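You operate a simulated robot arm through the tools that you are given. There is no shell and no other tool. Be economical: measure what you need, move in short steps, check, and stop when the job is done.

You run a simulated two-armed robot. Do the job below in one go: nothing can be reset, and whatever is moved stays where it is left.

## Task
Park the press: beige board onto the bench, tray in, air off, dial to 0, red side button in.
Fine: the lower switch is the air; the board goes on the side bench.

The check looks at the end state, three seconds after you hand in, the way a careful person would. Anything else that was tipped, shoved, dropped, spilled or broken makes it a failure.

## Robot
Two 7-joint arms with fingered hands on one trunk that stands fixed in place. Base frame: the origin is at the foot of the trunk, x ahead of it, y to its left, z up. Units: cm, rad, N and s.
The left shoulder is at [2.2, 10.4, 141.1], the right one opposite. With the tool pointing down near the work surface each hand reaches from about 18 to 56 cm from the base axis, measured 20 degrees to its own side. Payload 2.4 kg a hand.
The tool frame of a hand sits at the grasp point between the pads (the TCP): z along the fingers, y along the line on which they close. The tips reach 1.7 cm beyond it. Largest opening 8.8 cm; the body of the gripper starts 4.7 cm behind the TCP. The gripper is a hand of 2 fingers: y runs from the thumb to the fingers, the wrist lies at [0, 0, -16.5] in the tool frame, and closing takes about 1.5 s.
Orientation is that of the tool frame in the base frame, as a unit quaternion [x, y, z, w]. With the fingers straight down and closing along the base's y, the tool's x points along the base's -x, its y along +y and its z along -z.

## Interface
- The arms move only by the tool play_rows. It takes "left_commands", "right_commands" or both (then of equal length, played together; a hand with none holds still); each is a list that holds one entry, the list of rows, each a list of 6 numbers: the shift along the tool's x, y, z in units of 400 mm (1.0 is 400 mm), then the turn, a rotation vector about the tool's x, y, z in units of 60 degrees (1.0 is 60 degrees). In form: [[[dx, dy, dz, wx, wy, wz], ...]]. A call has 1 to 10 rows; each row is the pose to reach, as a shift and turn from the pose commanded when the call began, along the tool's axes at that moment. "left_gripper" and "right_gripper" are, for a hand that has rows, the finger opening in mm, from 0 to 88, set as the call begins (left out, the last holds). A call with a number of a shift or a turn outside -1 to 1 is refused whole. Rows are played at 5 a second. More than 5 cm and 0.15 rad between two rows, or a gripper value outside its range, and nothing of the call is played. A pose out of reach is approached as far as the arm can. The call stops where the force on the tool passes 60 N (or 10 N more than at its start, if that is more) or the arm is blocked; 0.2 s more then pass. Each finger travels about 15.3 cm/s and halts on what it meets, pressing with about 25 N; the grip force reading is that of the motor and also rises with nothing between the fingers. The clock runs only during rows and for 0.2 s after the last one: add rows that repeat a pose to give the fingers time. The reply holds the time, the measured pose of the TCP, the force on the tool along the base axes, the opening and the grip force, in the units named above and with some noise, with the torque about the TCP (base axes, N m) and any sound that the robot's microphone picked up.
- Cameras (640 x 400 px; columns grow to the right, rows downward): "scene" is now at [11.71, 0.11, 135.07]; the picture's right is [-0.03, -1.00, 0.00], its down [0.03, -0.00, -1.00] and it looks along [1.00, -0.03, 0.03] (base axes); focal length 214 px, centre (320, 200). "left" rides on the left gripper at [-5, 0.3, -6.3] in its tool frame; the picture's right is [-0.06, -1.00, 0.00], its down [0.78, -0.05, -0.62] and it looks along [0.62, -0.04, 0.79] (tool axes); focal length 275 px, centre (320, 200). "right" rides on the right gripper at [5, 0.3, -6.3] in its tool frame; the picture's right is [-0.06, 1.00, 0.00], its down [-0.78, -0.05, -0.62] and it looks along [-0.62, -0.04, 0.79] (tool axes); focal length 275 px, centre (320, 200). There is no depth. A picture from a camera that has moved, and an enlarged one, comes with that camera's place and axes in the base frame and with its lens.
- snapshot(camera): a new picture of that camera. It takes no simulated time.
- lift_body(by): slides the trunk up (or, below 0, down) by that many cm; the arms and the scene camera ride with it, the base frame stays. It gives what a move gives, with no picture.
- preshape(shape, hand): the hand has 2 fingers and takes this shape, open, in about a second: jaw (thumb against the fingers, like two jaws); tri (thumb and two fingers); tip (a fingertip pinch); poke (one finger out to press); point (the index stretched); flat (the hand flat); cup (the hand cupped); fist (a fist). The gripper value then closes the fingers along that shape, each until it touches; the sizes above hold for jaw. It gives what a move gives, with no picture.
- head_to(pan, tilt): turns the head with the scene camera to pan (to the left, within 1.047 rad either way) and tilt (down, from -0.506 to 1.204), counted from straight ahead of the robot. It gives what a move gives.
- zoom(camera, box): a new picture of the part [left, top, right, bottom] of that camera's present view, enlarged. It takes no simulated time.
- hand_in(): hands the job in; it is judged then, once.

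Go step by step. Nothing tells you positions but the pictures and the camera data: compare them with the known pose of the tool, close in by small moves and look again before you grip or let go. The budget is 120 turns and 94 pictures, counting those below and the enlarged ones. Unless the task says otherwise, let go and move clear before handing in, and close with one line.

The tools are called after ">>>" as a command line: name --argument value ..., lists and objects as JSON in quotes. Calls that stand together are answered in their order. play_rows: Moves the arms, as the interface text tells. Its arguments: {"type":"object","properties":{"left_commands":{"type":"array"},"left_gripper":{"type":"number"},"right_commands":{"type":"array"},"right_gripper":{"type":"number"}},"required":[]} The other tools are called the same way: lift_body (by) slides the trunk up or down; preshape (shape, hand) gives the hand a shape; head_to (pan, tilt) turns the head that bears the scene camera; snapshot (camera) takes a picture; zoom (camera, box) takes an enlarged picture of a part of a camera's view; hand_in () hands the job in.

At the start:

```text
clock: 0.0
left_tool_pos: [39.18, 12.81, 150.08]
left_tcp_rot: [0.0, 1.0, 0.0, 0.0]
left_force: [0.4, -0.9, 0.2]
left_moment: [-0.03, -0.02, -0.04]
left_finger_gap: 8.78
left_gripper_force: 0.1
left_shape: jaw
right_tool_pos: [34.73, -19.36, 156.49]
right_tcp_rot: [0.001, 1.0, 0.001, 0.001]
right_force: [-0.1, 0.7, -0.4]
right_moment: [0.02, -0.03, -0.01]
right_finger_gap: 8.81
right_gripper_force: 0.0
right_shape: jaw
trunk travel left (down, up): [-64.0, 21.0]
head pan, tilt: [-0.026, -0.03]
```

scene: 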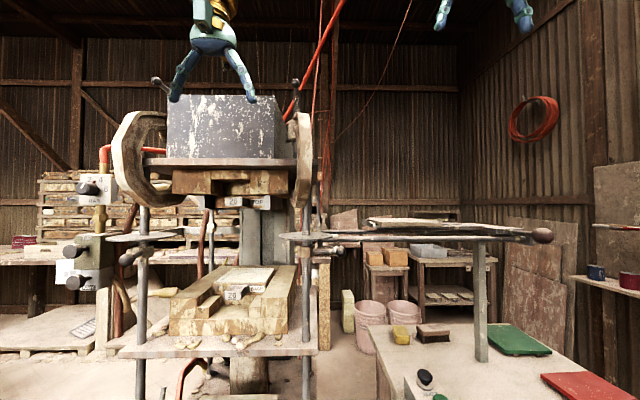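
right: 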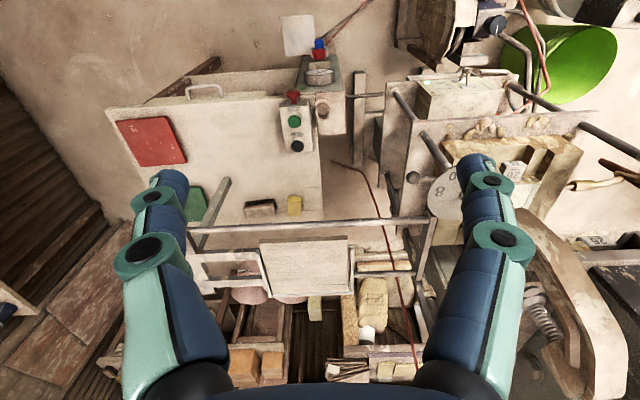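
left: 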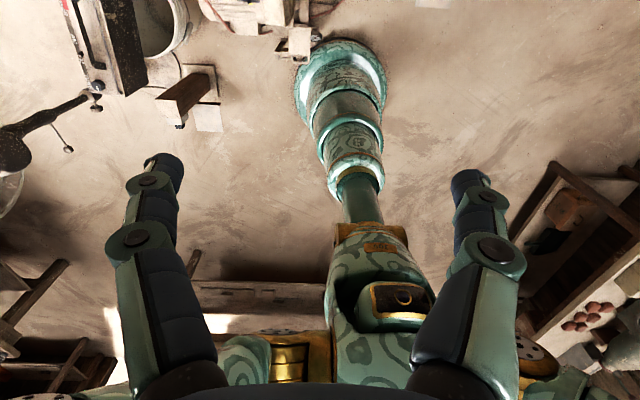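

I see a press ahead with switches at left and a tray-like swing board at right over a side bench. I'll look down with the head for a better view first.

>>> head_to --pan 0 --tilt 0.6

>>> snapshot --camera "scene"

>>> zoom --camera "right" --box '[80, 0, 400, 200]'

```text
clock: 1.0
left_tool_pos: [39.16, 12.89, 149.98]
left_tcp_rot: [-0.001, 1.0, 0.0, 0.0]
left_force: [-0.4, 0.2, 0.6]
left_moment: [0.01, 0.0, -0.01]
left_finger_gap: 8.79
left_gripper_force: 0.0
left_shape: jaw
right_tool_pos: [34.79, -19.31, 156.48]
right_tcp_rot: [0.0, 1.0, -0.001, -0.001]
right_force: [0.9, 0.2, -0.5]
right_moment: [-0.02, 0.0, 0.02]
right_finger_gap: 8.8
right_gripper_force: 0.0
right_shape: jaw
trunk travel left (down, up): [-64.0, 21.0]
head pan, tilt: [0.0, 0.6]
```

```text
90 pictures are left
camera scene: at [11.63, 0.35, 129.3], right [0.0, -1.0, 0.0], down [-0.56, 0.0, -0.83], along [0.83, 0.0, -0.56], focal length 214 px, centre (320, 200)
```

scene: 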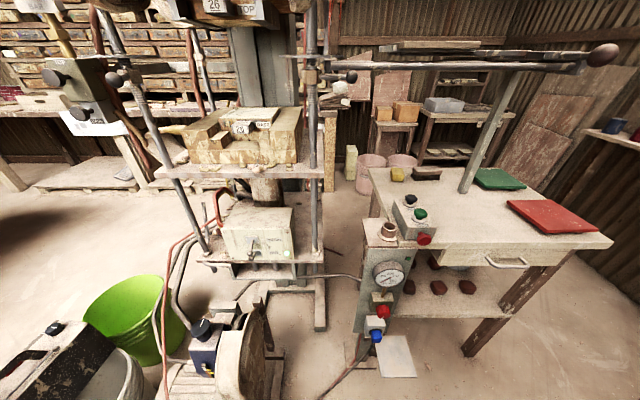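

```text
2.00 times, centred on (240, 100) of right
camera zoom: at [29.66, -18.85, 162.76], right [0.06, 1.0, 0.0], down [0.78, -0.05, 0.62], along [0.62, -0.04, -0.79], focal length 551 px, centre (480, 400)
```

zoom: 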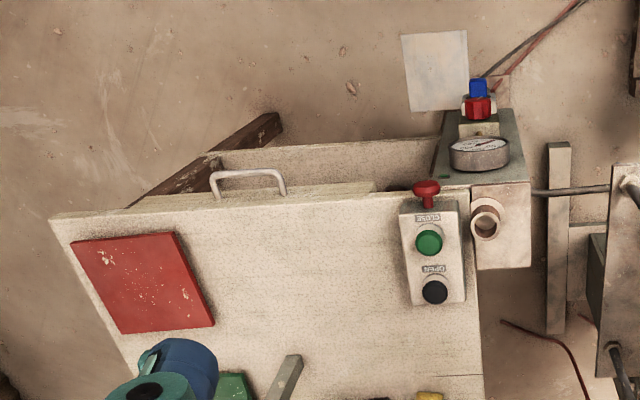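

I need close looks at each part: button box, switches on the left post, the swing tray and dial.

>>> zoom --camera "scene" --box '[320, 180, 480, 380]'

>>> zoom --camera "scene" --box '[20, 30, 180, 150]'

>>> zoom --camera "scene" --box '[150, 100, 340, 290]'

>>> zoom --camera "scene" --box '[280, 20, 640, 200]'

>>> zoom --camera "right" --box '[340, 60, 640, 260]'

```text
2.00 times, centred on (400, 280) of scene
camera zoom: at [11.63, 0.35, 129.3], right [0.0, -1.0, 0.0], down [-0.56, 0.0, -0.83], along [0.83, 0.0, -0.56], focal length 429 px, centre (160, 40)
```

zoom: 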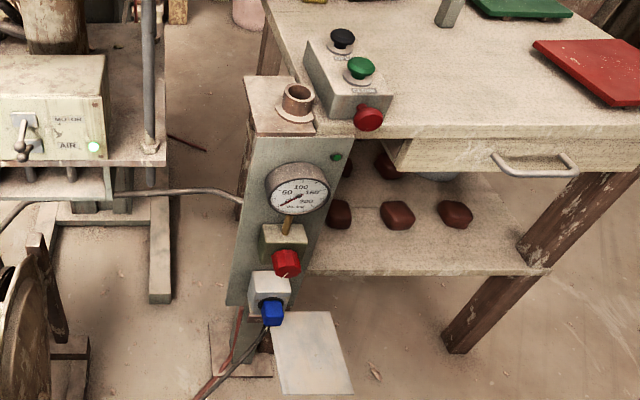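

```text
3.33 times, centred on (100, 90) of scene
camera zoom: at [11.63, 0.35, 129.3], right [0.0, -1.0, 0.0], down [-0.56, 0.0, -0.83], along [0.83, 0.0, -0.56], focal length 715 px, centre (1053, 567)
```

zoom: 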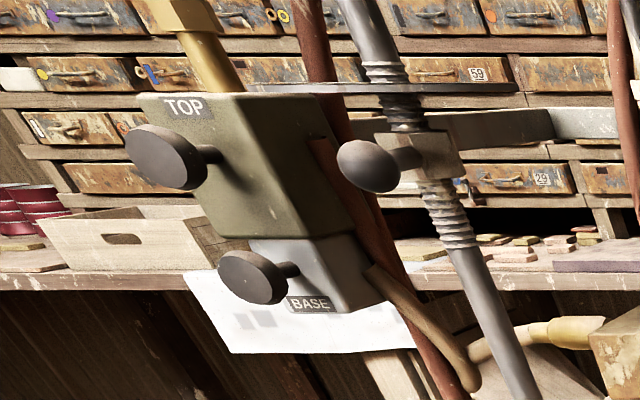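

```text
2.11 times, centred on (245, 195) of scene
camera zoom: at [11.63, 0.35, 129.3], right [0.0, -1.0, 0.0], down [-0.56, 0.0, -0.83], along [0.83, 0.0, -0.56], focal length 452 px, centre (478, 210)
```

zoom: 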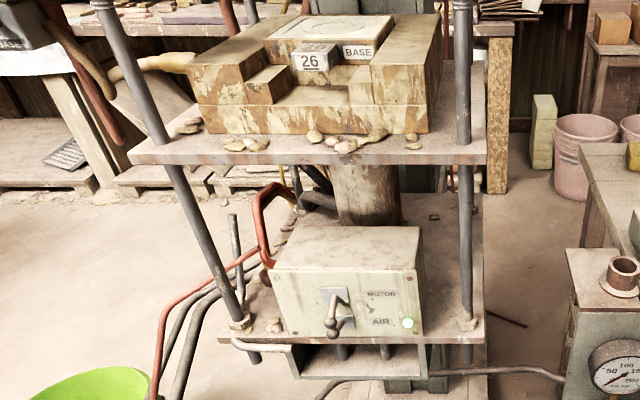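

```text
1.78 times, centred on (460, 110) of scene
camera zoom: at [11.63, 0.35, 129.3], right [0.0, -1.0, 0.0], down [-0.56, 0.0, -0.83], along [0.83, 0.0, -0.56], focal length 381 px, centre (71, 360)
```

zoom: 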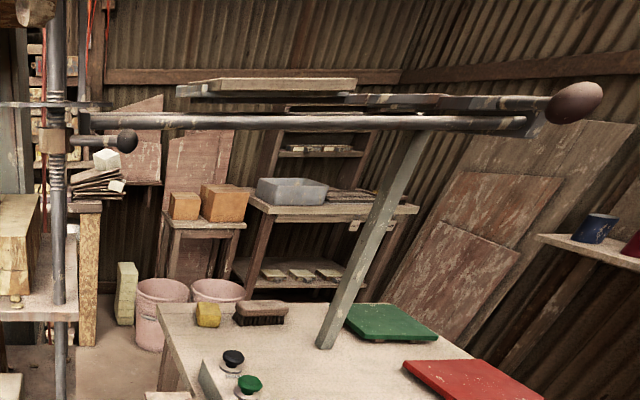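

```text
2.00 times, centred on (490, 160) of right
camera zoom: at [29.66, -18.85, 162.76], right [0.06, 1.0, 0.0], down [0.78, -0.05, 0.62], along [0.62, -0.04, -0.79], focal length 551 px, centre (-20, 280)
```

zoom: 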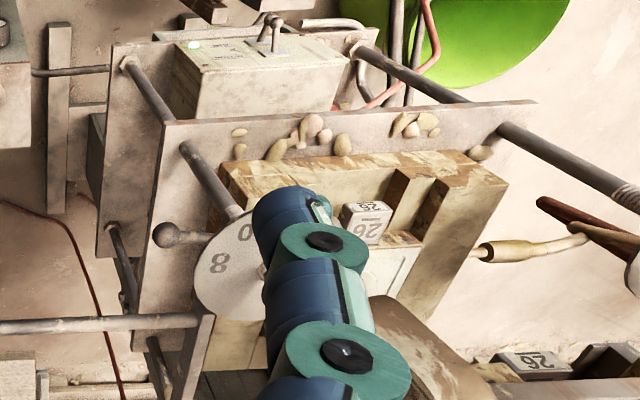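

The control box has MOTOR/AIR toggles (air lit green), the red side button is near (53,-27,89), and a sliding tray with a board is on the rail. I'll look for the dial and the tray more closely.

>>> head_to --pan -0.35 --tilt 0.1

>>> zoom --camera "scene" --box '[160, 130, 480, 330]'

>>> play_rows --right_commands '[[[0, -0.12, -0.05, 0, 0, 0], [0.1, -0.24, -0.1, 0, 0, 0], [0.2, -0.3, -0.15, 0, 0, 0]]]'

>>> snapshot --camera "right"

```text
clock: 1.9
left_tool_pos: [39.1, 12.83, 149.94]
left_tcp_rot: [0.001, 1.0, 0.001, 0.0]
left_force: [-0.5, -0.3, -0.1]
left_moment: [-0.02, 0.04, -0.03]
left_finger_gap: 8.82
left_gripper_force: 0.1
left_shape: jaw
right_tool_pos: [34.71, -19.37, 156.45]
right_tcp_rot: [0.001, 1.0, 0.0, 0.0]
right_force: [0.5, 0.7, 1.2]
right_moment: [0.04, 0.01, 0.01]
right_finger_gap: 8.78
right_gripper_force: 0.0
right_shape: jaw
trunk travel left (down, up): [-64.0, 21.0]
head pan, tilt: [-0.351, 0.099]
```

```text
2.00 times, centred on (320, 230) of scene
camera zoom: at [11.44, -2.81, 133.9], right [-0.34, -0.94, 0.0], down [-0.09, 0.03, -0.99], along [0.93, -0.34, -0.1], focal length 429 px, centre (320, 140)
```

zoom: 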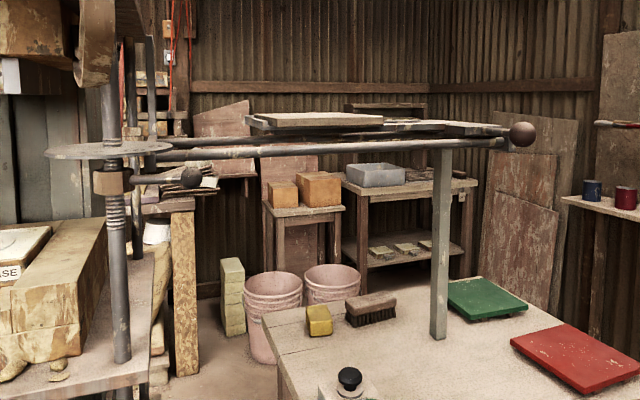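

```text
refused: row 1 steps farther than a row can; nothing moved
```

```text
82 pictures are left
camera right: at [29.66, -18.85, 162.76], right [0.06, 1.0, 0.0], down [0.78, -0.05, 0.62], along [0.62, -0.04, -0.79], focal length 275 px, centre (320, 200)
```

right: 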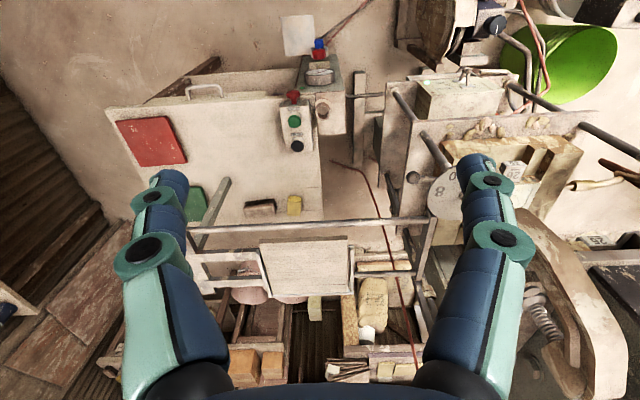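

The dial seems to be the numbered disc on the right post, with a knobbed handle below it. I'll shift the right hand inward to see it between the fingers.

>>> play_rows --right_commands '[[[0, 0.1, -0.05, 0, 0, 0], [0, 0.2, -0.1, 0, 0, 0], [0, 0.3, -0.15, 0, 0, 0], [0, 0.3, -0.15, 0, 0, 0]]]'

>>> snapshot --camera "right"

```text
clock: 3.0
left_tool_pos: [39.05, 12.78, 150.04]
left_tcp_rot: [0.0, 1.0, 0.0, 0.0]
left_force: [1.8, -0.4, 0.6]
left_moment: [-0.02, 0.0, 0.0]
left_finger_gap: 8.82
left_gripper_force: 0.0
left_shape: jaw
right_tool_pos: [30.65, -12.94, 156.64]
right_tcp_rot: [0.001, 1.0, 0.001, 0.001]
right_force: [-0.1, 0.2, -0.9]
right_moment: [-0.04, 0.02, -0.05]
right_finger_gap: 8.8
right_gripper_force: 0.2
right_shape: jaw
right hand out of reach, approached as far as the arm can: row 1, 2, 3, 4
trunk travel left (down, up): [-64.0, 21.0]
head pan, tilt: [-0.351, 0.099]
```

```text
81 pictures are left
camera right: at [25.57, -12.55, 162.94], right [0.06, 1.0, 0.0], down [0.78, -0.05, 0.62], along [0.62, -0.04, -0.78], focal length 275 px, centre (320, 200)
```

right: 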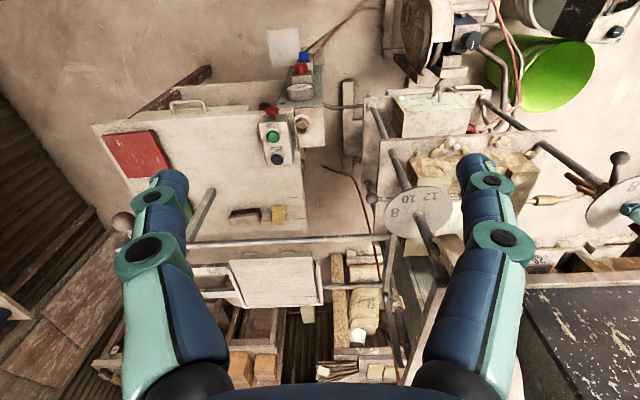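

>>> zoom --camera "right" --box '[340, 150, 500, 250]'

>>> zoom --camera "right" --box '[540, 130, 640, 250]'

>>> zoom --camera "right" --box '[100, 180, 400, 320]'

>>> head_to --pan 0.3 --tilt 0.2

>>> snapshot --camera "scene"

```text
4.00 times, centred on (420, 200) of right
camera zoom: at [25.57, -12.55, 162.94], right [0.06, 1.0, 0.0], down [0.78, -0.05, 0.62], along [0.62, -0.04, -0.78], focal length 1101 px, centre (-80, 200)
```

zoom: 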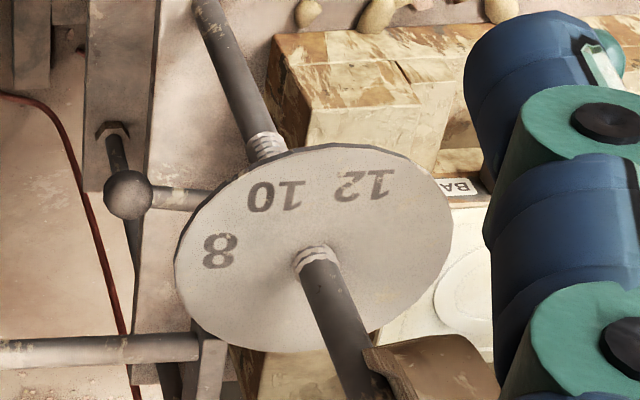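

```text
3.33 times, centred on (590, 190) of right
camera zoom: at [25.57, -12.55, 162.94], right [0.06, 1.0, 0.0], down [0.78, -0.05, 0.62], along [0.62, -0.04, -0.78], focal length 918 px, centre (-580, 233)
```

zoom: 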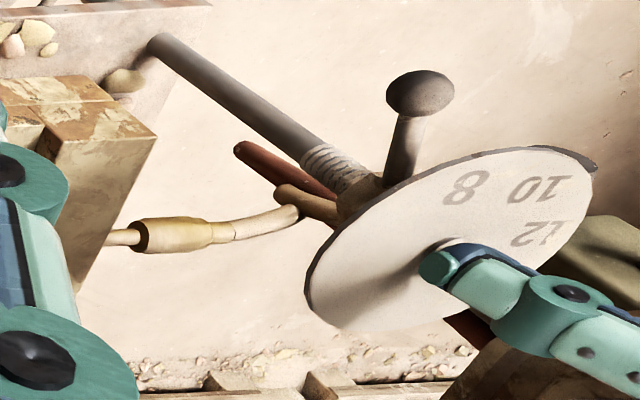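

```text
2.13 times, centred on (250, 250) of right
camera zoom: at [25.57, -12.55, 162.94], right [0.06, 1.0, 0.0], down [0.78, -0.05, 0.62], along [0.62, -0.04, -0.78], focal length 587 px, centre (469, 93)
```

zoom: 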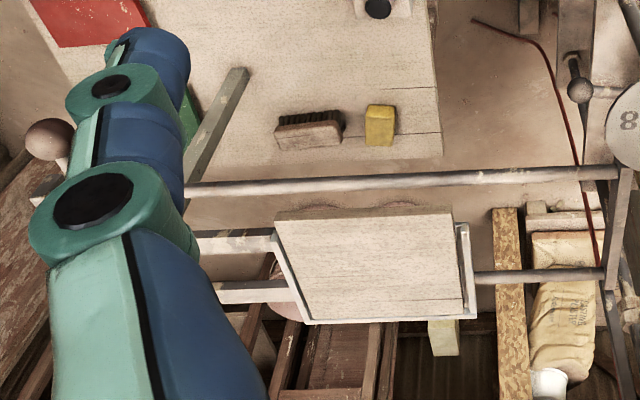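

```text
clock: 4.0
left_tool_pos: [39.03, 12.85, 149.94]
left_tcp_rot: [0.001, 1.0, -0.001, 0.0]
left_force: [0.1, -0.1, -0.4]
left_moment: [0.0, 0.01, -0.01]
left_finger_gap: 8.79
left_gripper_force: 0.1
left_shape: jaw
right_tool_pos: [30.76, -13.07, 156.59]
right_tcp_rot: [0.0, 1.0, 0.0, 0.0]
right_force: [-0.5, -1.0, 0.6]
right_moment: [0.02, 0.0, 0.02]
right_finger_gap: 8.79
right_gripper_force: 0.0
right_shape: jaw
trunk travel left (down, up): [-64.0, 21.0]
head pan, tilt: [0.3, 0.201]
```

```text
77 pictures are left
camera scene: at [11.69, 3.1, 132.97], right [0.29, -0.96, 0.0], down [-0.19, -0.06, -0.98], along [0.94, 0.29, -0.2], focal length 214 px, centre (320, 200)
```

scene: 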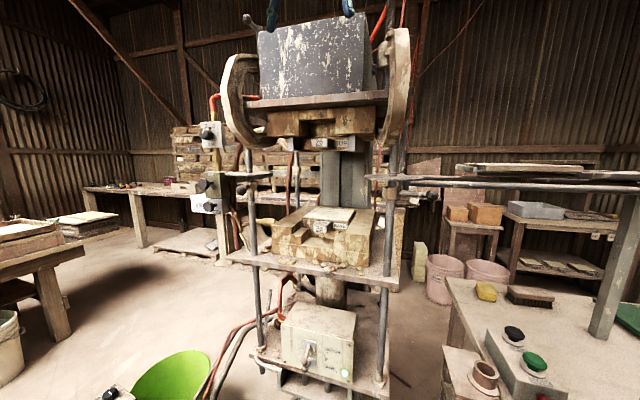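

Both post discs only carry 8/10/12, so the dial with a 0 must be elsewhere. I'll look down at the gauge panel, papers and pump area.

>>> head_to --pan 0 --tilt 1.0

>>> snapshot --camera "scene"

>>> zoom --camera "scene" --box '[340, 60, 500, 160]'

```text
clock: 5.1
left_tool_pos: [39.22, 12.78, 149.98]
left_tcp_rot: [0.0, 1.0, 0.0, -0.001]
left_force: [-0.9, -0.7, -0.4]
left_moment: [0.01, -0.01, 0.0]
left_finger_gap: 8.79
left_gripper_force: 0.1
left_shape: jaw
right_tool_pos: [30.65, -13.07, 156.63]
right_tcp_rot: [0.001, 1.0, 0.001, 0.001]
right_force: [-0.2, 0.7, 0.6]
right_moment: [0.0, -0.01, 0.03]
right_finger_gap: 8.79
right_gripper_force: 0.1
right_shape: jaw
trunk travel left (down, up): [-64.0, 21.0]
head pan, tilt: [0.0, 1.0]
```

```text
76 pictures are left
camera scene: at [9.76, 0.35, 126.1], right [0.0, -1.0, 0.0], down [-0.84, 0.0, -0.54], along [0.54, 0.0, -0.84], focal length 214 px, centre (320, 200)
```

scene: 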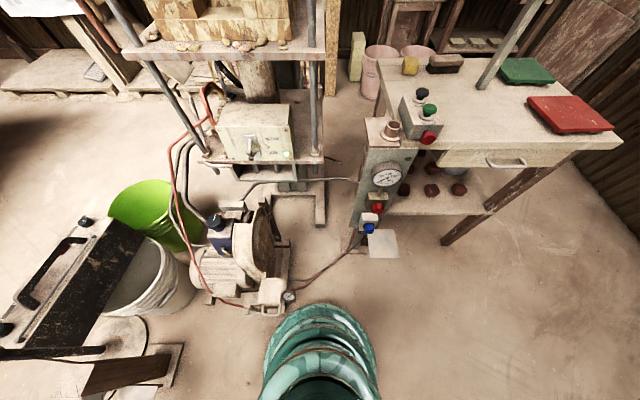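

```text
4.00 times, centred on (420, 110) of scene
camera zoom: at [9.76, 0.35, 126.1], right [0.0, -1.0, 0.0], down [-0.84, 0.0, -0.54], along [0.54, 0.0, -0.84], focal length 858 px, centre (-80, 560)
```

zoom: 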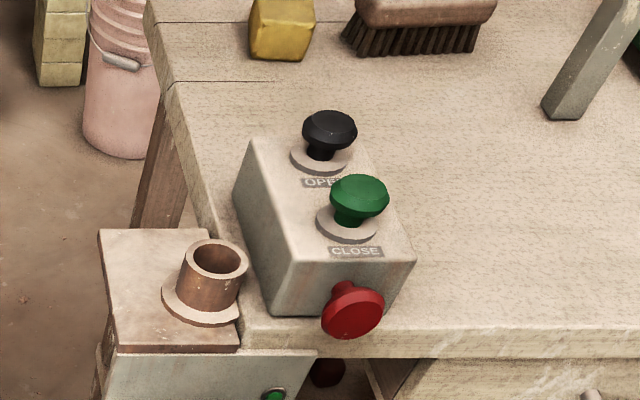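

>>> zoom --camera "scene" --box '[340, 140, 420, 260]'

>>> zoom --camera "scene" --box '[190, 90, 320, 180]'

>>> zoom --camera "scene" --box '[180, 180, 320, 320]'

>>> lift_body --by 20

>>> head_to --pan -0.1 --tilt 0.6

>>> snapshot --camera "scene"

```text
3.33 times, centred on (380, 200) of scene
camera zoom: at [9.76, 0.35, 126.1], right [0.0, -1.0, 0.0], down [-0.84, 0.0, -0.54], along [0.54, 0.0, -0.84], focal length 715 px, centre (120, 200)
```

zoom: 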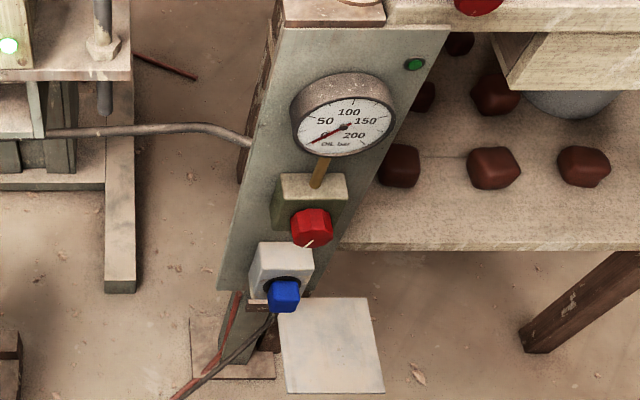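

```text
4.44 times, centred on (255, 135) of scene
camera zoom: at [9.76, 0.35, 126.1], right [0.0, -1.0, 0.0], down [-0.84, 0.0, -0.54], along [0.54, 0.0, -0.84], focal length 953 px, centre (609, 489)
```

zoom: 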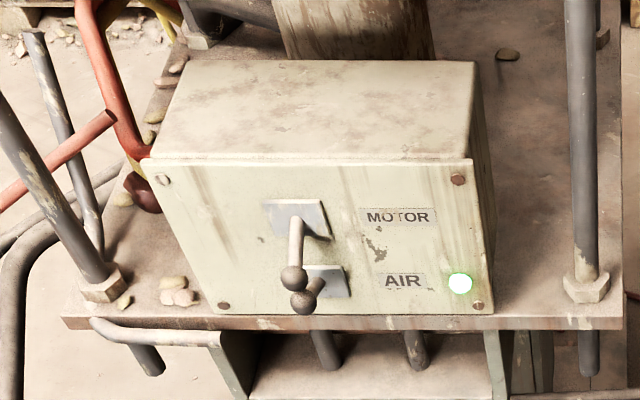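

```text
2.86 times, centred on (250, 250) of scene
camera zoom: at [9.76, 0.35, 126.1], right [0.0, -1.0, 0.0], down [-0.84, 0.0, -0.54], along [0.54, 0.0, -0.84], focal length 613 px, centre (520, 57)
```

zoom: 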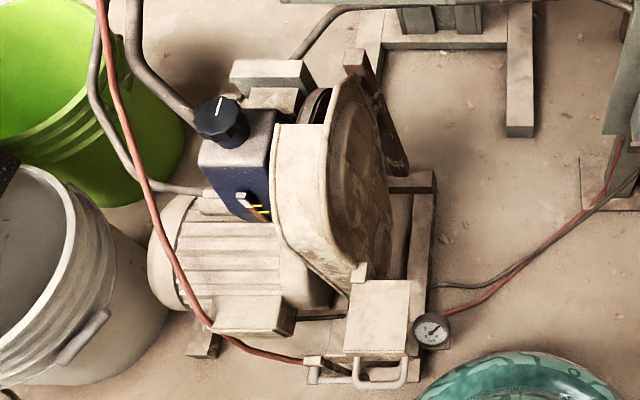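

```text
clock: 7.3
left_tool_pos: [39.27, 12.83, 170.04]
left_tcp_rot: [0.001, 1.0, 0.0, 0.0]
left_force: [0.1, -0.2, -0.5]
left_moment: [0.01, -0.02, 0.01]
left_finger_gap: 8.79
left_gripper_force: 0.0
left_shape: jaw
right_tool_pos: [30.39, -13.1, 176.71]
right_tcp_rot: [0.0, 1.0, 0.001, 0.0]
right_force: [-0.8, -0.9, 0.2]
right_moment: [0.0, 0.0, 0.02]
right_finger_gap: 8.79
right_gripper_force: 0.1
right_shape: jaw
trunk travel left (down, up): [-84.0, 1.0]
head pan, tilt: [0.0, 1.0]
```

```text
clock: 8.2
left_tool_pos: [39.11, 12.88, 169.96]
left_tcp_rot: [-0.001, 1.0, 0.0, 0.0]
left_force: [-0.4, 0.3, -0.2]
left_moment: [0.0, 0.01, -0.02]
left_finger_gap: 8.78
left_gripper_force: 0.0
left_shape: jaw
right_tool_pos: [30.52, -13.02, 176.68]
right_tcp_rot: [0.001, 1.0, 0.0, 0.001]
right_force: [0.3, -0.2, 0.2]
right_moment: [0.01, 0.0, -0.01]
right_finger_gap: 8.8
right_gripper_force: 0.1
right_shape: jaw
trunk travel left (down, up): [-84.0, 1.0]
head pan, tilt: [-0.099, 0.6]
```

```text
71 pictures are left
camera scene: at [11.54, -0.53, 149.3], right [-0.1, -1.0, 0.0], down [-0.56, 0.06, -0.82], along [0.82, -0.08, -0.57], focal length 214 px, centre (320, 200)
```

scene: 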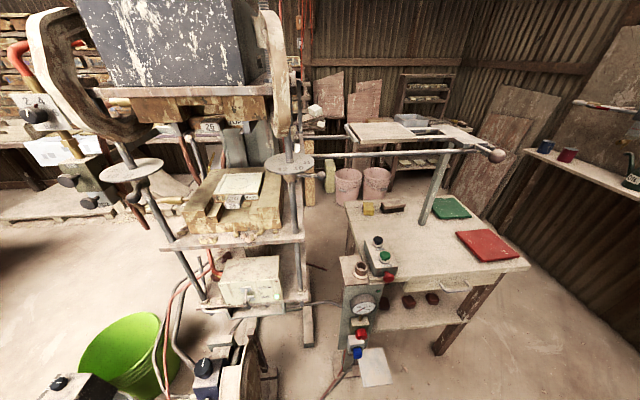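

A knob on a numbered plate ("...BAR") on the left post looks like the dial. Zooming on it, and on the tray.

>>> zoom --camera "scene" --box '[0, 70, 160, 230]'

>>> zoom --camera "scene" --box '[260, 90, 540, 230]'

>>> head_to --pan 0.4 --tilt 0.35

>>> zoom --camera "scene" --box '[120, 100, 320, 300]'

```text
2.50 times, centred on (80, 150) of scene
camera zoom: at [11.54, -0.53, 149.3], right [-0.1, -1.0, 0.0], down [-0.56, 0.06, -0.82], along [0.82, -0.08, -0.57], focal length 536 px, centre (920, 325)
```

zoom: 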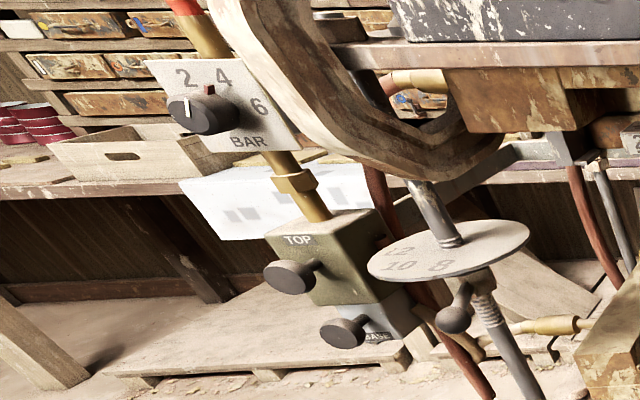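

```text
2.29 times, centred on (400, 160) of scene
camera zoom: at [11.54, -0.53, 149.3], right [-0.1, -1.0, 0.0], down [-0.56, 0.06, -0.82], along [0.82, -0.08, -0.57], focal length 490 px, centre (137, 291)
```

zoom: 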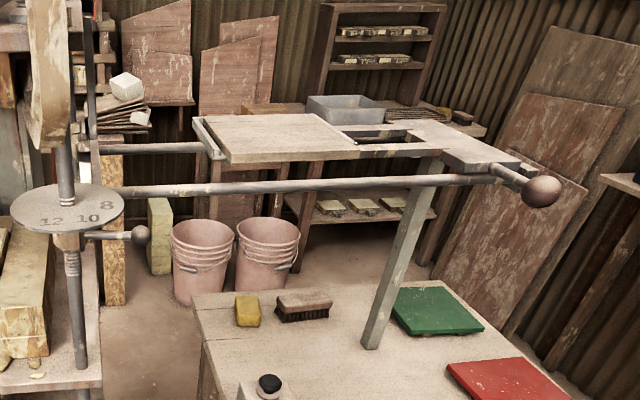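

```text
clock: 9.1
left_tool_pos: [39.16, 12.9, 170.01]
left_tcp_rot: [0.0, 1.0, 0.0, 0.0]
left_force: [0.5, 0.2, 0.1]
left_moment: [0.05, 0.02, -0.02]
left_finger_gap: 8.81
left_gripper_force: 0.0
left_shape: jaw
right_tool_pos: [30.61, -13.08, 176.72]
right_tcp_rot: [0.001, 1.0, 0.001, 0.001]
right_force: [0.7, -0.2, 1.3]
right_moment: [0.01, -0.03, 0.01]
right_finger_gap: 8.79
right_gripper_force: 0.1
right_shape: jaw
trunk travel left (down, up): [-84.0, 1.0]
head pan, tilt: [0.4, 0.351]
```

```text
2.00 times, centred on (220, 200) of scene
camera zoom: at [11.33, 3.96, 151.58], right [0.39, -0.92, 0.0], down [-0.32, -0.13, -0.94], along [0.87, 0.36, -0.34], focal length 429 px, centre (520, 200)
```

zoom: 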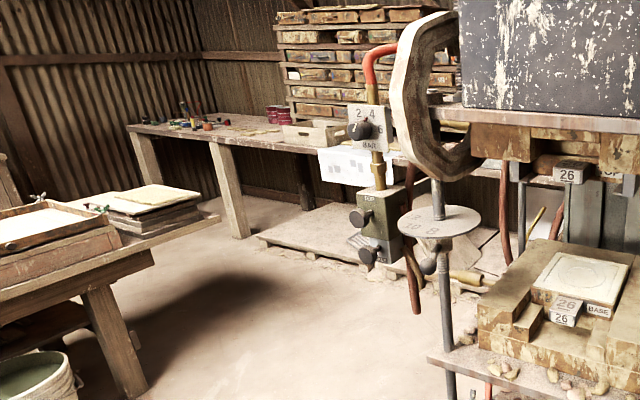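

The dial is the BAR regulator on the left post (~(60,49.5,139.5)); the AIR lever is near (50.5,19,83.5); the board is ~17 cm square at x 67–84, y −17…−34, z≈128. I'll start with the board: lower the trunk and level the right hand to point forward.

>>> lift_body --by -16

>>> play_rows --right_commands '[[[-0.04, 0, 0, 0, -0.14, 0], [-0.08, 0, 0, 0, -0.28, 0], [-0.12, 0, 0, 0, -0.42, 0], [-0.16, 0, 0, 0, -0.56, 0], [-0.2, 0, 0, 0, -0.7, 0], [-0.24, 0, 0, 0, -0.84, 0], [-0.28, 0, 0, 0, -0.98, 0]]]'

>>> play_rows --right_commands '[[[0, 0, 0, 0, -0.14, 0], [0, 0, 0, 0, -0.28, 0], [0, 0, 0, 0, -0.42, 0], [0, 0, 0, 0, -0.52, 0]]]'

>>> play_rows --right_commands '[[[0, 0, 0, 0, 0, 0.14], [0, 0, 0, 0, 0, 0.28], [0, 0, 0, 0, 0, 0.42], [0, 0, 0, 0, 0, 0.56], [0, 0, 0, 0, 0, 0.7], [0, 0, 0, 0, 0, 0.84], [0, 0, 0, 0, 0, 0.98]]]'

>>> play_rows --right_commands '[[[0, 0, 0, 0, 0, 0.14], [0, 0, 0, 0, 0, 0.28], [0, 0, 0, 0, 0, 0.42], [0, 0, 0, 0, 0, 0.52]]]'

>>> snapshot --camera "right"

```text
clock: 10.9
left_tool_pos: [39.14, 12.89, 154.09]
left_tcp_rot: [0.0, 1.0, 0.0, 0.0]
left_force: [1.0, 0.7, 0.4]
left_moment: [0.0, -0.01, 0.01]
left_finger_gap: 8.79
left_gripper_force: 0.1
left_shape: jaw
right_tool_pos: [30.49, -12.95, 160.77]
right_tcp_rot: [0.001, 1.0, 0.0, 0.0]
right_force: [0.4, -0.9, -0.1]
right_moment: [-0.01, -0.01, 0.01]
right_finger_gap: 8.79
right_gripper_force: 0.0
right_shape: jaw
trunk travel left (down, up): [-68.0, 17.0]
head pan, tilt: [0.4, 0.351]
```

```text
clock: 12.5
left_tool_pos: [39.18, 12.86, 154.01]
left_tcp_rot: [0.0, 1.0, 0.0, 0.0]
left_force: [0.3, -0.3, -0.4]
left_moment: [-0.02, 0.02, 0.0]
left_finger_gap: 8.76
left_gripper_force: 0.0
left_shape: jaw
right_tool_pos: [41.81, -12.95, 160.75]
right_tcp_rot: [0.001, 0.87, 0.0, 0.492]
right_force: [-0.2, 0.0, -0.4]
right_moment: [-0.01, 0.02, 0.04]
right_finger_gap: 8.81
right_gripper_force: 0.0
right_shape: jaw
trunk travel left (down, up): [-68.0, 17.0]
head pan, tilt: [0.4, 0.351]
```

```text
clock: 13.5
left_tool_pos: [39.13, 12.78, 154.02]
left_tcp_rot: [0.0, 1.0, 0.0, 0.0]
left_force: [0.1, -0.2, 0.0]
left_moment: [0.0, 0.01, -0.01]
left_finger_gap: 8.81
left_gripper_force: 0.0
left_shape: jaw
right_tool_pos: [41.69, -13.07, 160.84]
right_tcp_rot: [0.002, 0.706, 0.001, 0.708]
right_force: [-0.5, -0.3, -0.1]
right_moment: [0.0, 0.02, 0.01]
right_finger_gap: 8.77
right_gripper_force: 0.1
right_shape: jaw
trunk travel left (down, up): [-68.0, 17.0]
head pan, tilt: [0.4, 0.351]
```

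```text
clock: 15.1
left_tool_pos: [39.14, 12.83, 154.08]
left_tcp_rot: [0.001, 1.0, 0.0, 0.0]
left_force: [0.6, 0.2, -0.6]
left_moment: [-0.04, 0.02, 0.03]
left_finger_gap: 8.8
left_gripper_force: 0.0
left_shape: jaw
right_tool_pos: [41.67, -13.05, 160.67]
right_tcp_rot: [0.349, 0.614, 0.348, 0.616]
right_force: [0.1, 1.6, -0.6]
right_moment: [-0.03, -0.01, 0.05]
right_finger_gap: 8.8
right_gripper_force: 0.1
right_shape: jaw
trunk travel left (down, up): [-68.0, 17.0]
head pan, tilt: [0.4, 0.351]
```

```text
clock: 16.1
left_tool_pos: [39.2, 12.69, 153.96]
left_tcp_rot: [0.0, 1.0, -0.001, 0.0]
left_force: [0.3, -0.3, 0.1]
left_moment: [0.0, 0.0, 0.01]
left_finger_gap: 8.82
left_gripper_force: 0.0
left_shape: jaw
right_tool_pos: [41.76, -13.11, 160.67]
right_tcp_rot: [0.501, 0.498, 0.501, 0.5]
right_force: [0.4, 1.1, 0.4]
right_moment: [0.02, -0.01, 0.02]
right_finger_gap: 8.79
right_gripper_force: 0.1
right_shape: jaw
trunk travel left (down, up): [-68.0, 17.0]
head pan, tilt: [0.4, 0.351]
```

```text
67 pictures are left
camera right: at [35.25, -7.91, 161.0], right [0.0, -0.07, 1.0], down [-0.62, -0.78, -0.05], along [0.78, -0.62, -0.04], focal length 275 px, centre (320, 200)
```

right: 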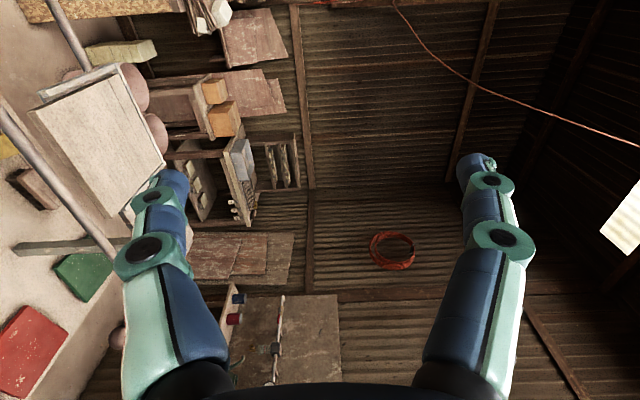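

Now bring the right hand in front of the board's near edge and look from the head.

>>> lift_body --by -20

>>> play_rows --right_commands '[[[-0.1, 0, 0, 0, 0, 0], [-0.2, 0, 0, 0, 0, 0], [-0.3, 0, 0, 0, 0, 0], [-0.3, -0.1, 0.05, 0, 0, 0], [-0.3, -0.2, 0.1, 0, 0, 0], [-0.3, -0.2, 0.2, 0, 0, 0]]]'

>>> head_to --pan -0.4 --tilt 0.2

>>> snapshot --camera "right"

>>> snapshot --camera "scene"

```text
clock: 18.3
left_tool_pos: [39.12, 12.81, 133.98]
left_tcp_rot: [0.0, 1.0, 0.0, 0.001]
left_force: [-0.1, -0.5, 1.0]
left_moment: [0.0, 0.04, 0.01]
left_finger_gap: 8.8
left_gripper_force: 0.1
left_shape: jaw
right_tool_pos: [41.64, -13.0, 140.68]
right_tcp_rot: [0.5, 0.499, 0.5, 0.501]
right_force: [-0.3, -0.3, 0.6]
right_moment: [0.01, 0.01, -0.02]
right_finger_gap: 8.81
right_gripper_force: 0.2
right_shape: jaw
trunk travel left (down, up): [-48.0, 37.0]
head pan, tilt: [0.4, 0.351]
```

```text
clock: 19.7
left_tool_pos: [39.19, 12.92, 133.93]
left_tcp_rot: [0.0, 1.0, 0.001, 0.0]
left_force: [-0.4, 0.4, -0.2]
left_moment: [-0.03, -0.01, 0.02]
left_finger_gap: 8.78
left_gripper_force: 0.1
left_shape: jaw
right_tool_pos: [49.72, -24.88, 132.79]
right_tcp_rot: [0.499, 0.5, 0.5, 0.501]
right_force: [-0.5, -0.9, 0.7]
right_moment: [-0.01, -0.02, 0.0]
right_finger_gap: 8.78
right_gripper_force: 0.0
right_shape: jaw
trunk travel left (down, up): [-48.0, 37.0]
head pan, tilt: [0.4, 0.351]
```

```text
clock: 20.8
left_tool_pos: [39.09, 12.78, 133.92]
left_tcp_rot: [0.0, 1.0, 0.0, 0.0]
left_force: [0.2, 0.4, 1.1]
left_moment: [0.0, 0.02, -0.02]
left_finger_gap: 8.8
left_gripper_force: 0.1
left_shape: jaw
right_tool_pos: [49.72, -25.06, 132.76]
right_tcp_rot: [0.5, 0.499, 0.501, 0.499]
right_force: [0.1, 1.1, 0.2]
right_moment: [0.0, 0.0, -0.04]
right_finger_gap: 8.78
right_gripper_force: 0.1
right_shape: jaw
trunk travel left (down, up): [-48.0, 37.0]
head pan, tilt: [-0.4, 0.201]
```

```text
66 pictures are left
camera right: at [43.26, -19.86, 133.0], right [0.0, -0.06, 1.0], down [-0.62, -0.78, -0.05], along [0.78, -0.62, -0.04], focal length 275 px, centre (320, 200)
```

right: 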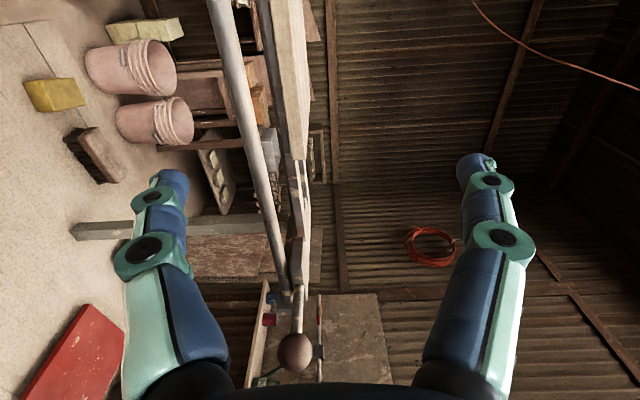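

```text
65 pictures are left
camera scene: at [11.55, -3.27, 116.9], right [-0.39, -0.92, 0.0], down [-0.18, 0.08, -0.98], along [0.9, -0.38, -0.2], focal length 214 px, centre (320, 200)
```

scene: 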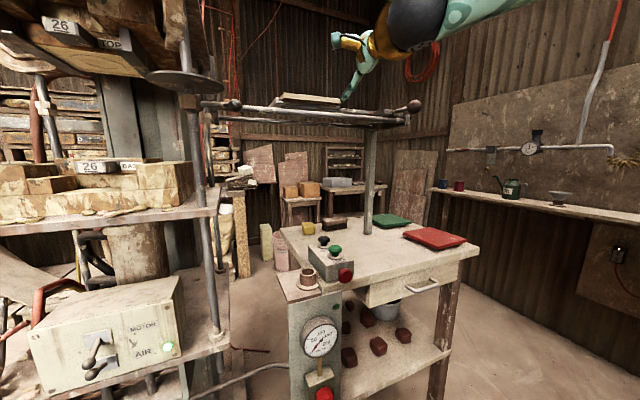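

>>> zoom --camera "right" --box '[190, 0, 350, 200]'

>>> zoom --camera "scene" --box '[220, 60, 440, 160]'

```text
2.00 times, centred on (270, 100) of right
camera zoom: at [43.26, -19.86, 133.0], right [0.0, -0.06, 1.0], down [-0.62, -0.78, -0.05], along [0.78, -0.62, -0.04], focal length 551 px, centre (420, 400)
```

zoom: 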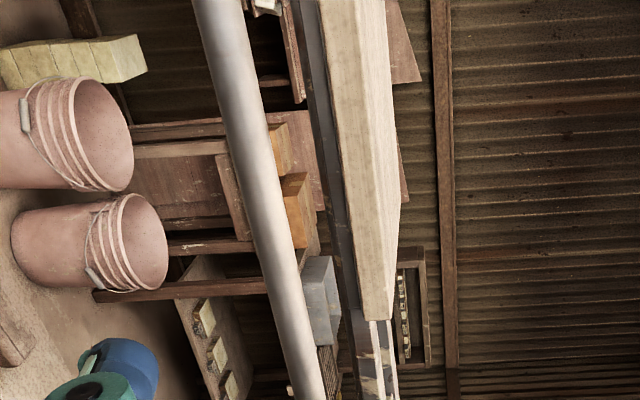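

```text
2.91 times, centred on (330, 110) of scene
camera zoom: at [11.55, -3.27, 116.9], right [-0.39, -0.92, 0.0], down [-0.18, 0.08, -0.98], along [0.9, -0.38, -0.2], focal length 624 px, centre (291, 462)
```

zoom: 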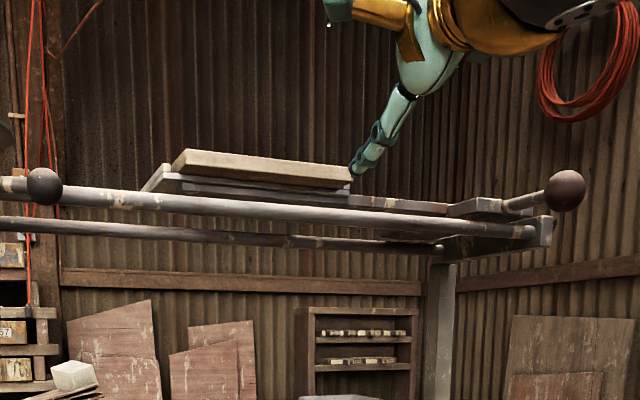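

The board rests on the tray with the near rail ~6 cm in front, so gripper clearance matters. I'll move to see the near edge from close and slightly below.

>>> play_rows --right_commands '[[[0.04, -0.05, 0.05, 0, 0, 0], [0.07, -0.1, 0.1, 0, 0, 0], [0.07, -0.14, 0.15, 0, 0, 0], [0.07, -0.14, 0.15, 0, 0, 0]]]'

>>> snapshot --camera "right"

```text
clock: 21.8
left_tool_pos: [39.24, 12.85, 133.99]
left_tcp_rot: [0.0, 1.0, 0.0, 0.0]
left_force: [-0.4, 0.4, -0.7]
left_moment: [0.02, 0.0, -0.02]
left_finger_gap: 8.79
left_gripper_force: 0.0
left_shape: jaw
right_tool_pos: [55.7, -22.1, 127.02]
right_tcp_rot: [0.501, 0.498, 0.501, 0.5]
right_force: [0.0, 0.6, 0.2]
right_moment: [0.02, 0.03, -0.02]
right_finger_gap: 8.79
right_gripper_force: 0.1
right_shape: jaw
trunk travel left (down, up): [-48.0, 37.0]
head pan, tilt: [-0.4, 0.201]
```

```text
62 pictures are left
camera right: at [49.27, -17.04, 127.42], right [0.0, -0.06, 1.0], down [-0.62, -0.78, -0.05], along [0.78, -0.62, -0.04], focal length 275 px, centre (320, 200)
```

right: 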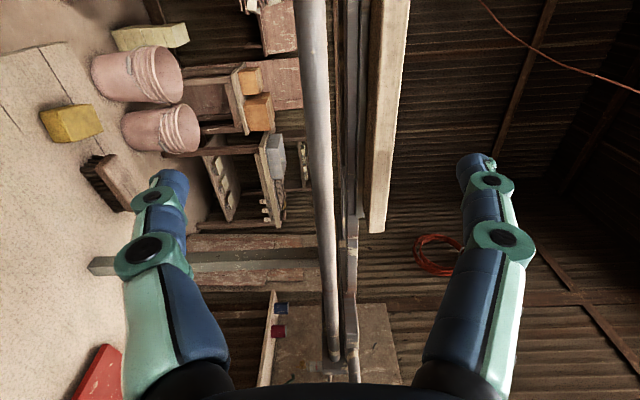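

>>> zoom --camera "right" --box '[290, 20, 450, 260]'

```text
1.67 times, centred on (370, 140) of right
camera zoom: at [49.27, -17.04, 127.42], right [0.0, -0.06, 1.0], down [-0.62, -0.78, -0.05], along [0.78, -0.62, -0.04], focal length 459 px, centre (237, 300)
```

zoom: 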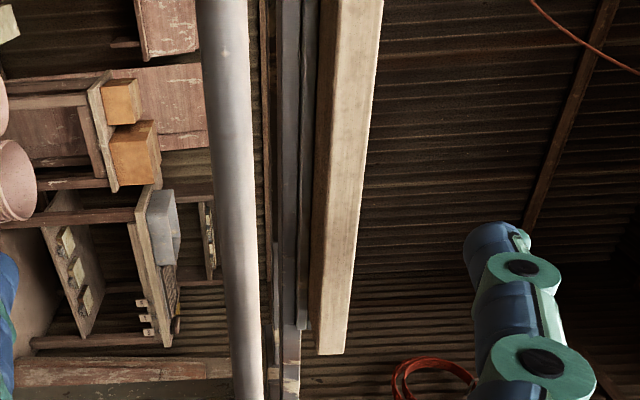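

The board overhangs the tray bar by a few cm at its near edge, so I can grip there with the hand pitched ~18° down to clear the rail. Move to a standoff along that axis.

>>> play_rows --right_commands '[[[-0.025, 0.06, 0, 0.1, 0, 0], [-0.05, 0.12, 0.02, 0.2, 0, 0], [-0.0725, 0.178, 0.04, 0.3, 0, 0], [-0.0725, 0.178, 0.04, 0.3, 0, 0]]]' --right_gripper 40

>>> snapshot --camera "right"

>>> zoom --camera "scene" --box '[220, 40, 440, 160]'

```text
clock: 22.8
left_tool_pos: [39.08, 12.91, 134.01]
left_tcp_rot: [0.0, 1.0, 0.0, 0.0]
left_force: [0.6, 0.1, -0.1]
left_moment: [0.0, -0.03, 0.02]
left_finger_gap: 8.8
left_gripper_force: 0.0
left_shape: jaw
right_tool_pos: [57.31, -25.21, 134.39]
right_tcp_rot: [0.572, 0.57, 0.416, 0.417]
right_force: [0.1, 0.1, -0.3]
right_moment: [-0.01, -0.01, -0.01]
right_finger_gap: 4.03
right_gripper_force: 0.0
right_shape: jaw
trunk travel left (down, up): [-48.0, 37.0]
head pan, tilt: [-0.4, 0.201]
```

```text
60 pictures are left
camera right: at [51.27, -20.03, 136.56], right [0.31, -0.06, 0.95], down [-0.6, -0.78, 0.14], along [0.74, -0.62, -0.28], focal length 275 px, centre (320, 200)
```

right: 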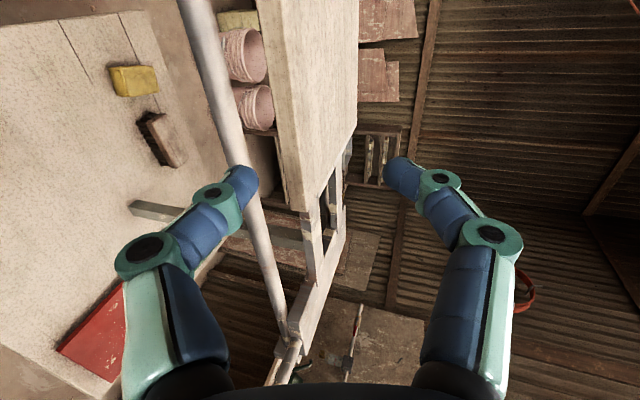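

```text
2.91 times, centred on (330, 100) of scene
camera zoom: at [11.56, -3.31, 116.9], right [-0.39, -0.92, 0.0], down [-0.18, 0.08, -0.98], along [0.9, -0.38, -0.2], focal length 624 px, centre (291, 491)
```

zoom: 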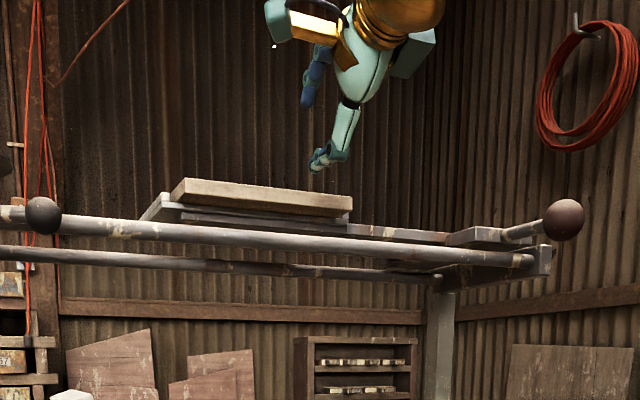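

Re-triangulating, the board's near edge is at x≈62.6, y −16.5…−30.5, z 129.9–131.2, with the rail right beneath (top ≈127.8). A level approach with a narrow opening fits; level the hand and re-check.

>>> play_rows --right_commands '[[[0.012, -0.04, -0.016, -0.1, 0, 0], [0.025, -0.08, -0.032, -0.2, 0, 0], [0.0375, -0.116, -0.049, -0.3, 0, 0], [0.0375, -0.116, -0.049, -0.3, 0, 0]]]' --right_gripper 28

>>> snapshot --camera "right"

>>> zoom --camera "scene" --box '[220, 40, 440, 160]'

```text
clock: 23.8
left_tool_pos: [39.23, 12.83, 134.04]
left_tcp_rot: [0.0, 1.0, 0.0, 0.0]
left_force: [-0.6, -0.2, 0.8]
left_moment: [0.04, -0.03, 0.01]
left_finger_gap: 8.81
left_gripper_force: 0.0
left_shape: jaw
right_tool_pos: [53.97, -23.59, 130.43]
right_tcp_rot: [0.5, 0.498, 0.502, 0.5]
right_force: [0.7, -0.5, -0.4]
right_moment: [0.01, 0.03, -0.02]
right_finger_gap: 2.83
right_gripper_force: 0.1
right_shape: jaw
trunk travel left (down, up): [-48.0, 37.0]
head pan, tilt: [-0.4, 0.201]
```

```text
58 pictures are left
camera right: at [47.55, -18.47, 130.71], right [0.0, -0.06, 1.0], down [-0.62, -0.78, -0.05], along [0.78, -0.62, -0.04], focal length 275 px, centre (320, 200)
```

right: 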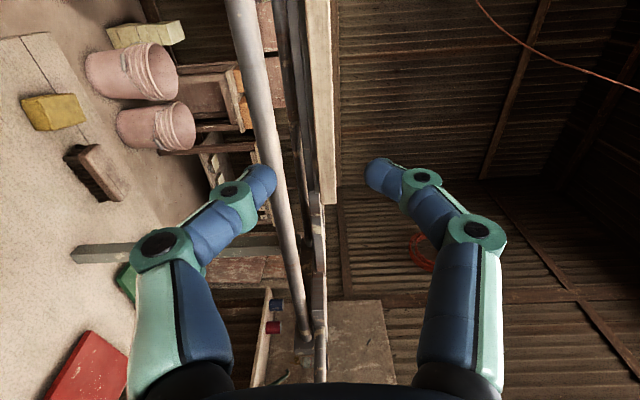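

```text
2.91 times, centred on (330, 100) of scene
camera zoom: at [11.55, -3.28, 116.91], right [-0.39, -0.92, 0.0], down [-0.18, 0.08, -0.98], along [0.9, -0.38, -0.2], focal length 624 px, centre (291, 491)
```

zoom: 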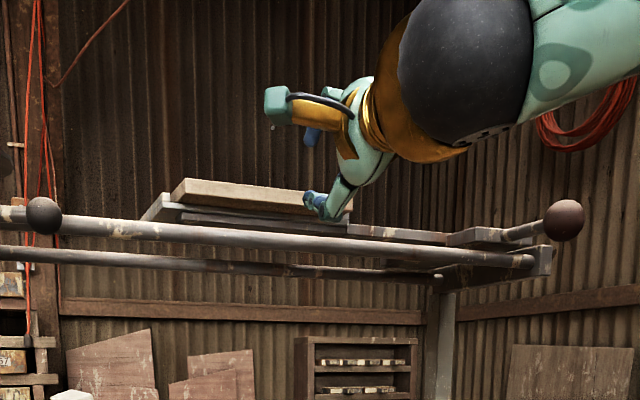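

Aligned: board face sits centered between the fingers. Advance partway (tips just short of the rail) and check.

>>> play_rows --right_commands '[[[0, 0.003, 0.05, 0, 0, 0], [0, 0.004, 0.1, 0, 0, 0], [0, 0.004, 0.145, 0, 0, 0], [0, 0.004, 0.145, 0, 0, 0]]]'

>>> zoom --camera "right" --box '[220, 20, 420, 220]'

>>> zoom --camera "scene" --box '[260, 70, 380, 140]'

```text
clock: 24.8
left_tool_pos: [39.14, 12.7, 134.02]
left_tcp_rot: [0.0, 1.0, 0.0, 0.0]
left_force: [-0.3, -0.3, 0.3]
left_moment: [0.0, -0.02, 0.0]
left_finger_gap: 8.79
left_gripper_force: 0.0
left_shape: jaw
right_tool_pos: [59.76, -23.69, 130.65]
right_tcp_rot: [0.5, 0.499, 0.5, 0.5]
right_force: [0.2, 0.2, -0.7]
right_moment: [0.01, 0.02, 0.0]
right_finger_gap: 2.8
right_gripper_force: 0.0
right_shape: jaw
trunk travel left (down, up): [-48.0, 37.0]
head pan, tilt: [-0.4, 0.201]
```

```text
2.00 times, centred on (320, 120) of right
camera zoom: at [53.37, -18.56, 130.85], right [0.0, -0.06, 1.0], down [-0.62, -0.78, -0.05], along [0.79, -0.62, -0.04], focal length 551 px, centre (320, 360)
```

zoom: 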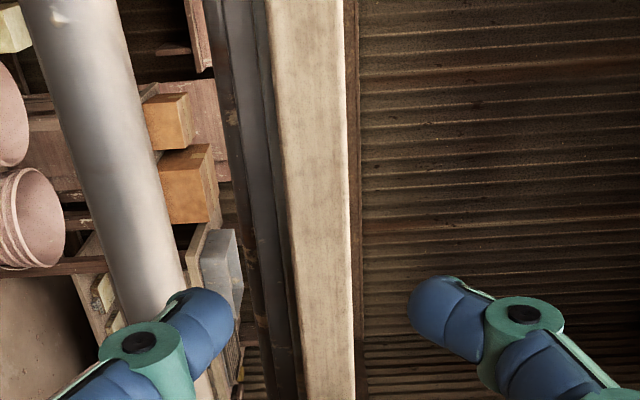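

```text
5.33 times, centred on (320, 105) of scene
camera zoom: at [11.54, -3.28, 116.9], right [-0.39, -0.92, 0.0], down [-0.18, 0.08, -0.98], along [0.9, -0.38, -0.2], focal length 1144 px, centre (320, 707)
```

zoom: 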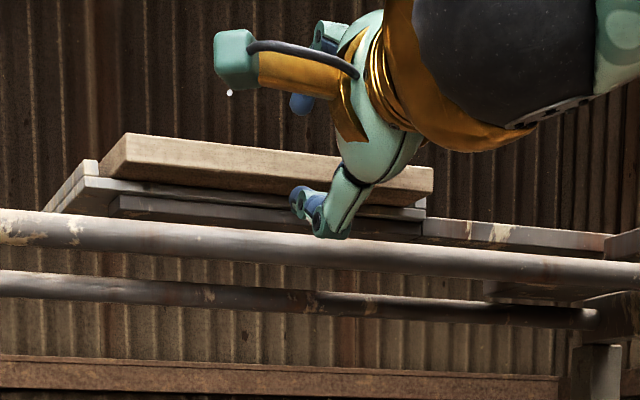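

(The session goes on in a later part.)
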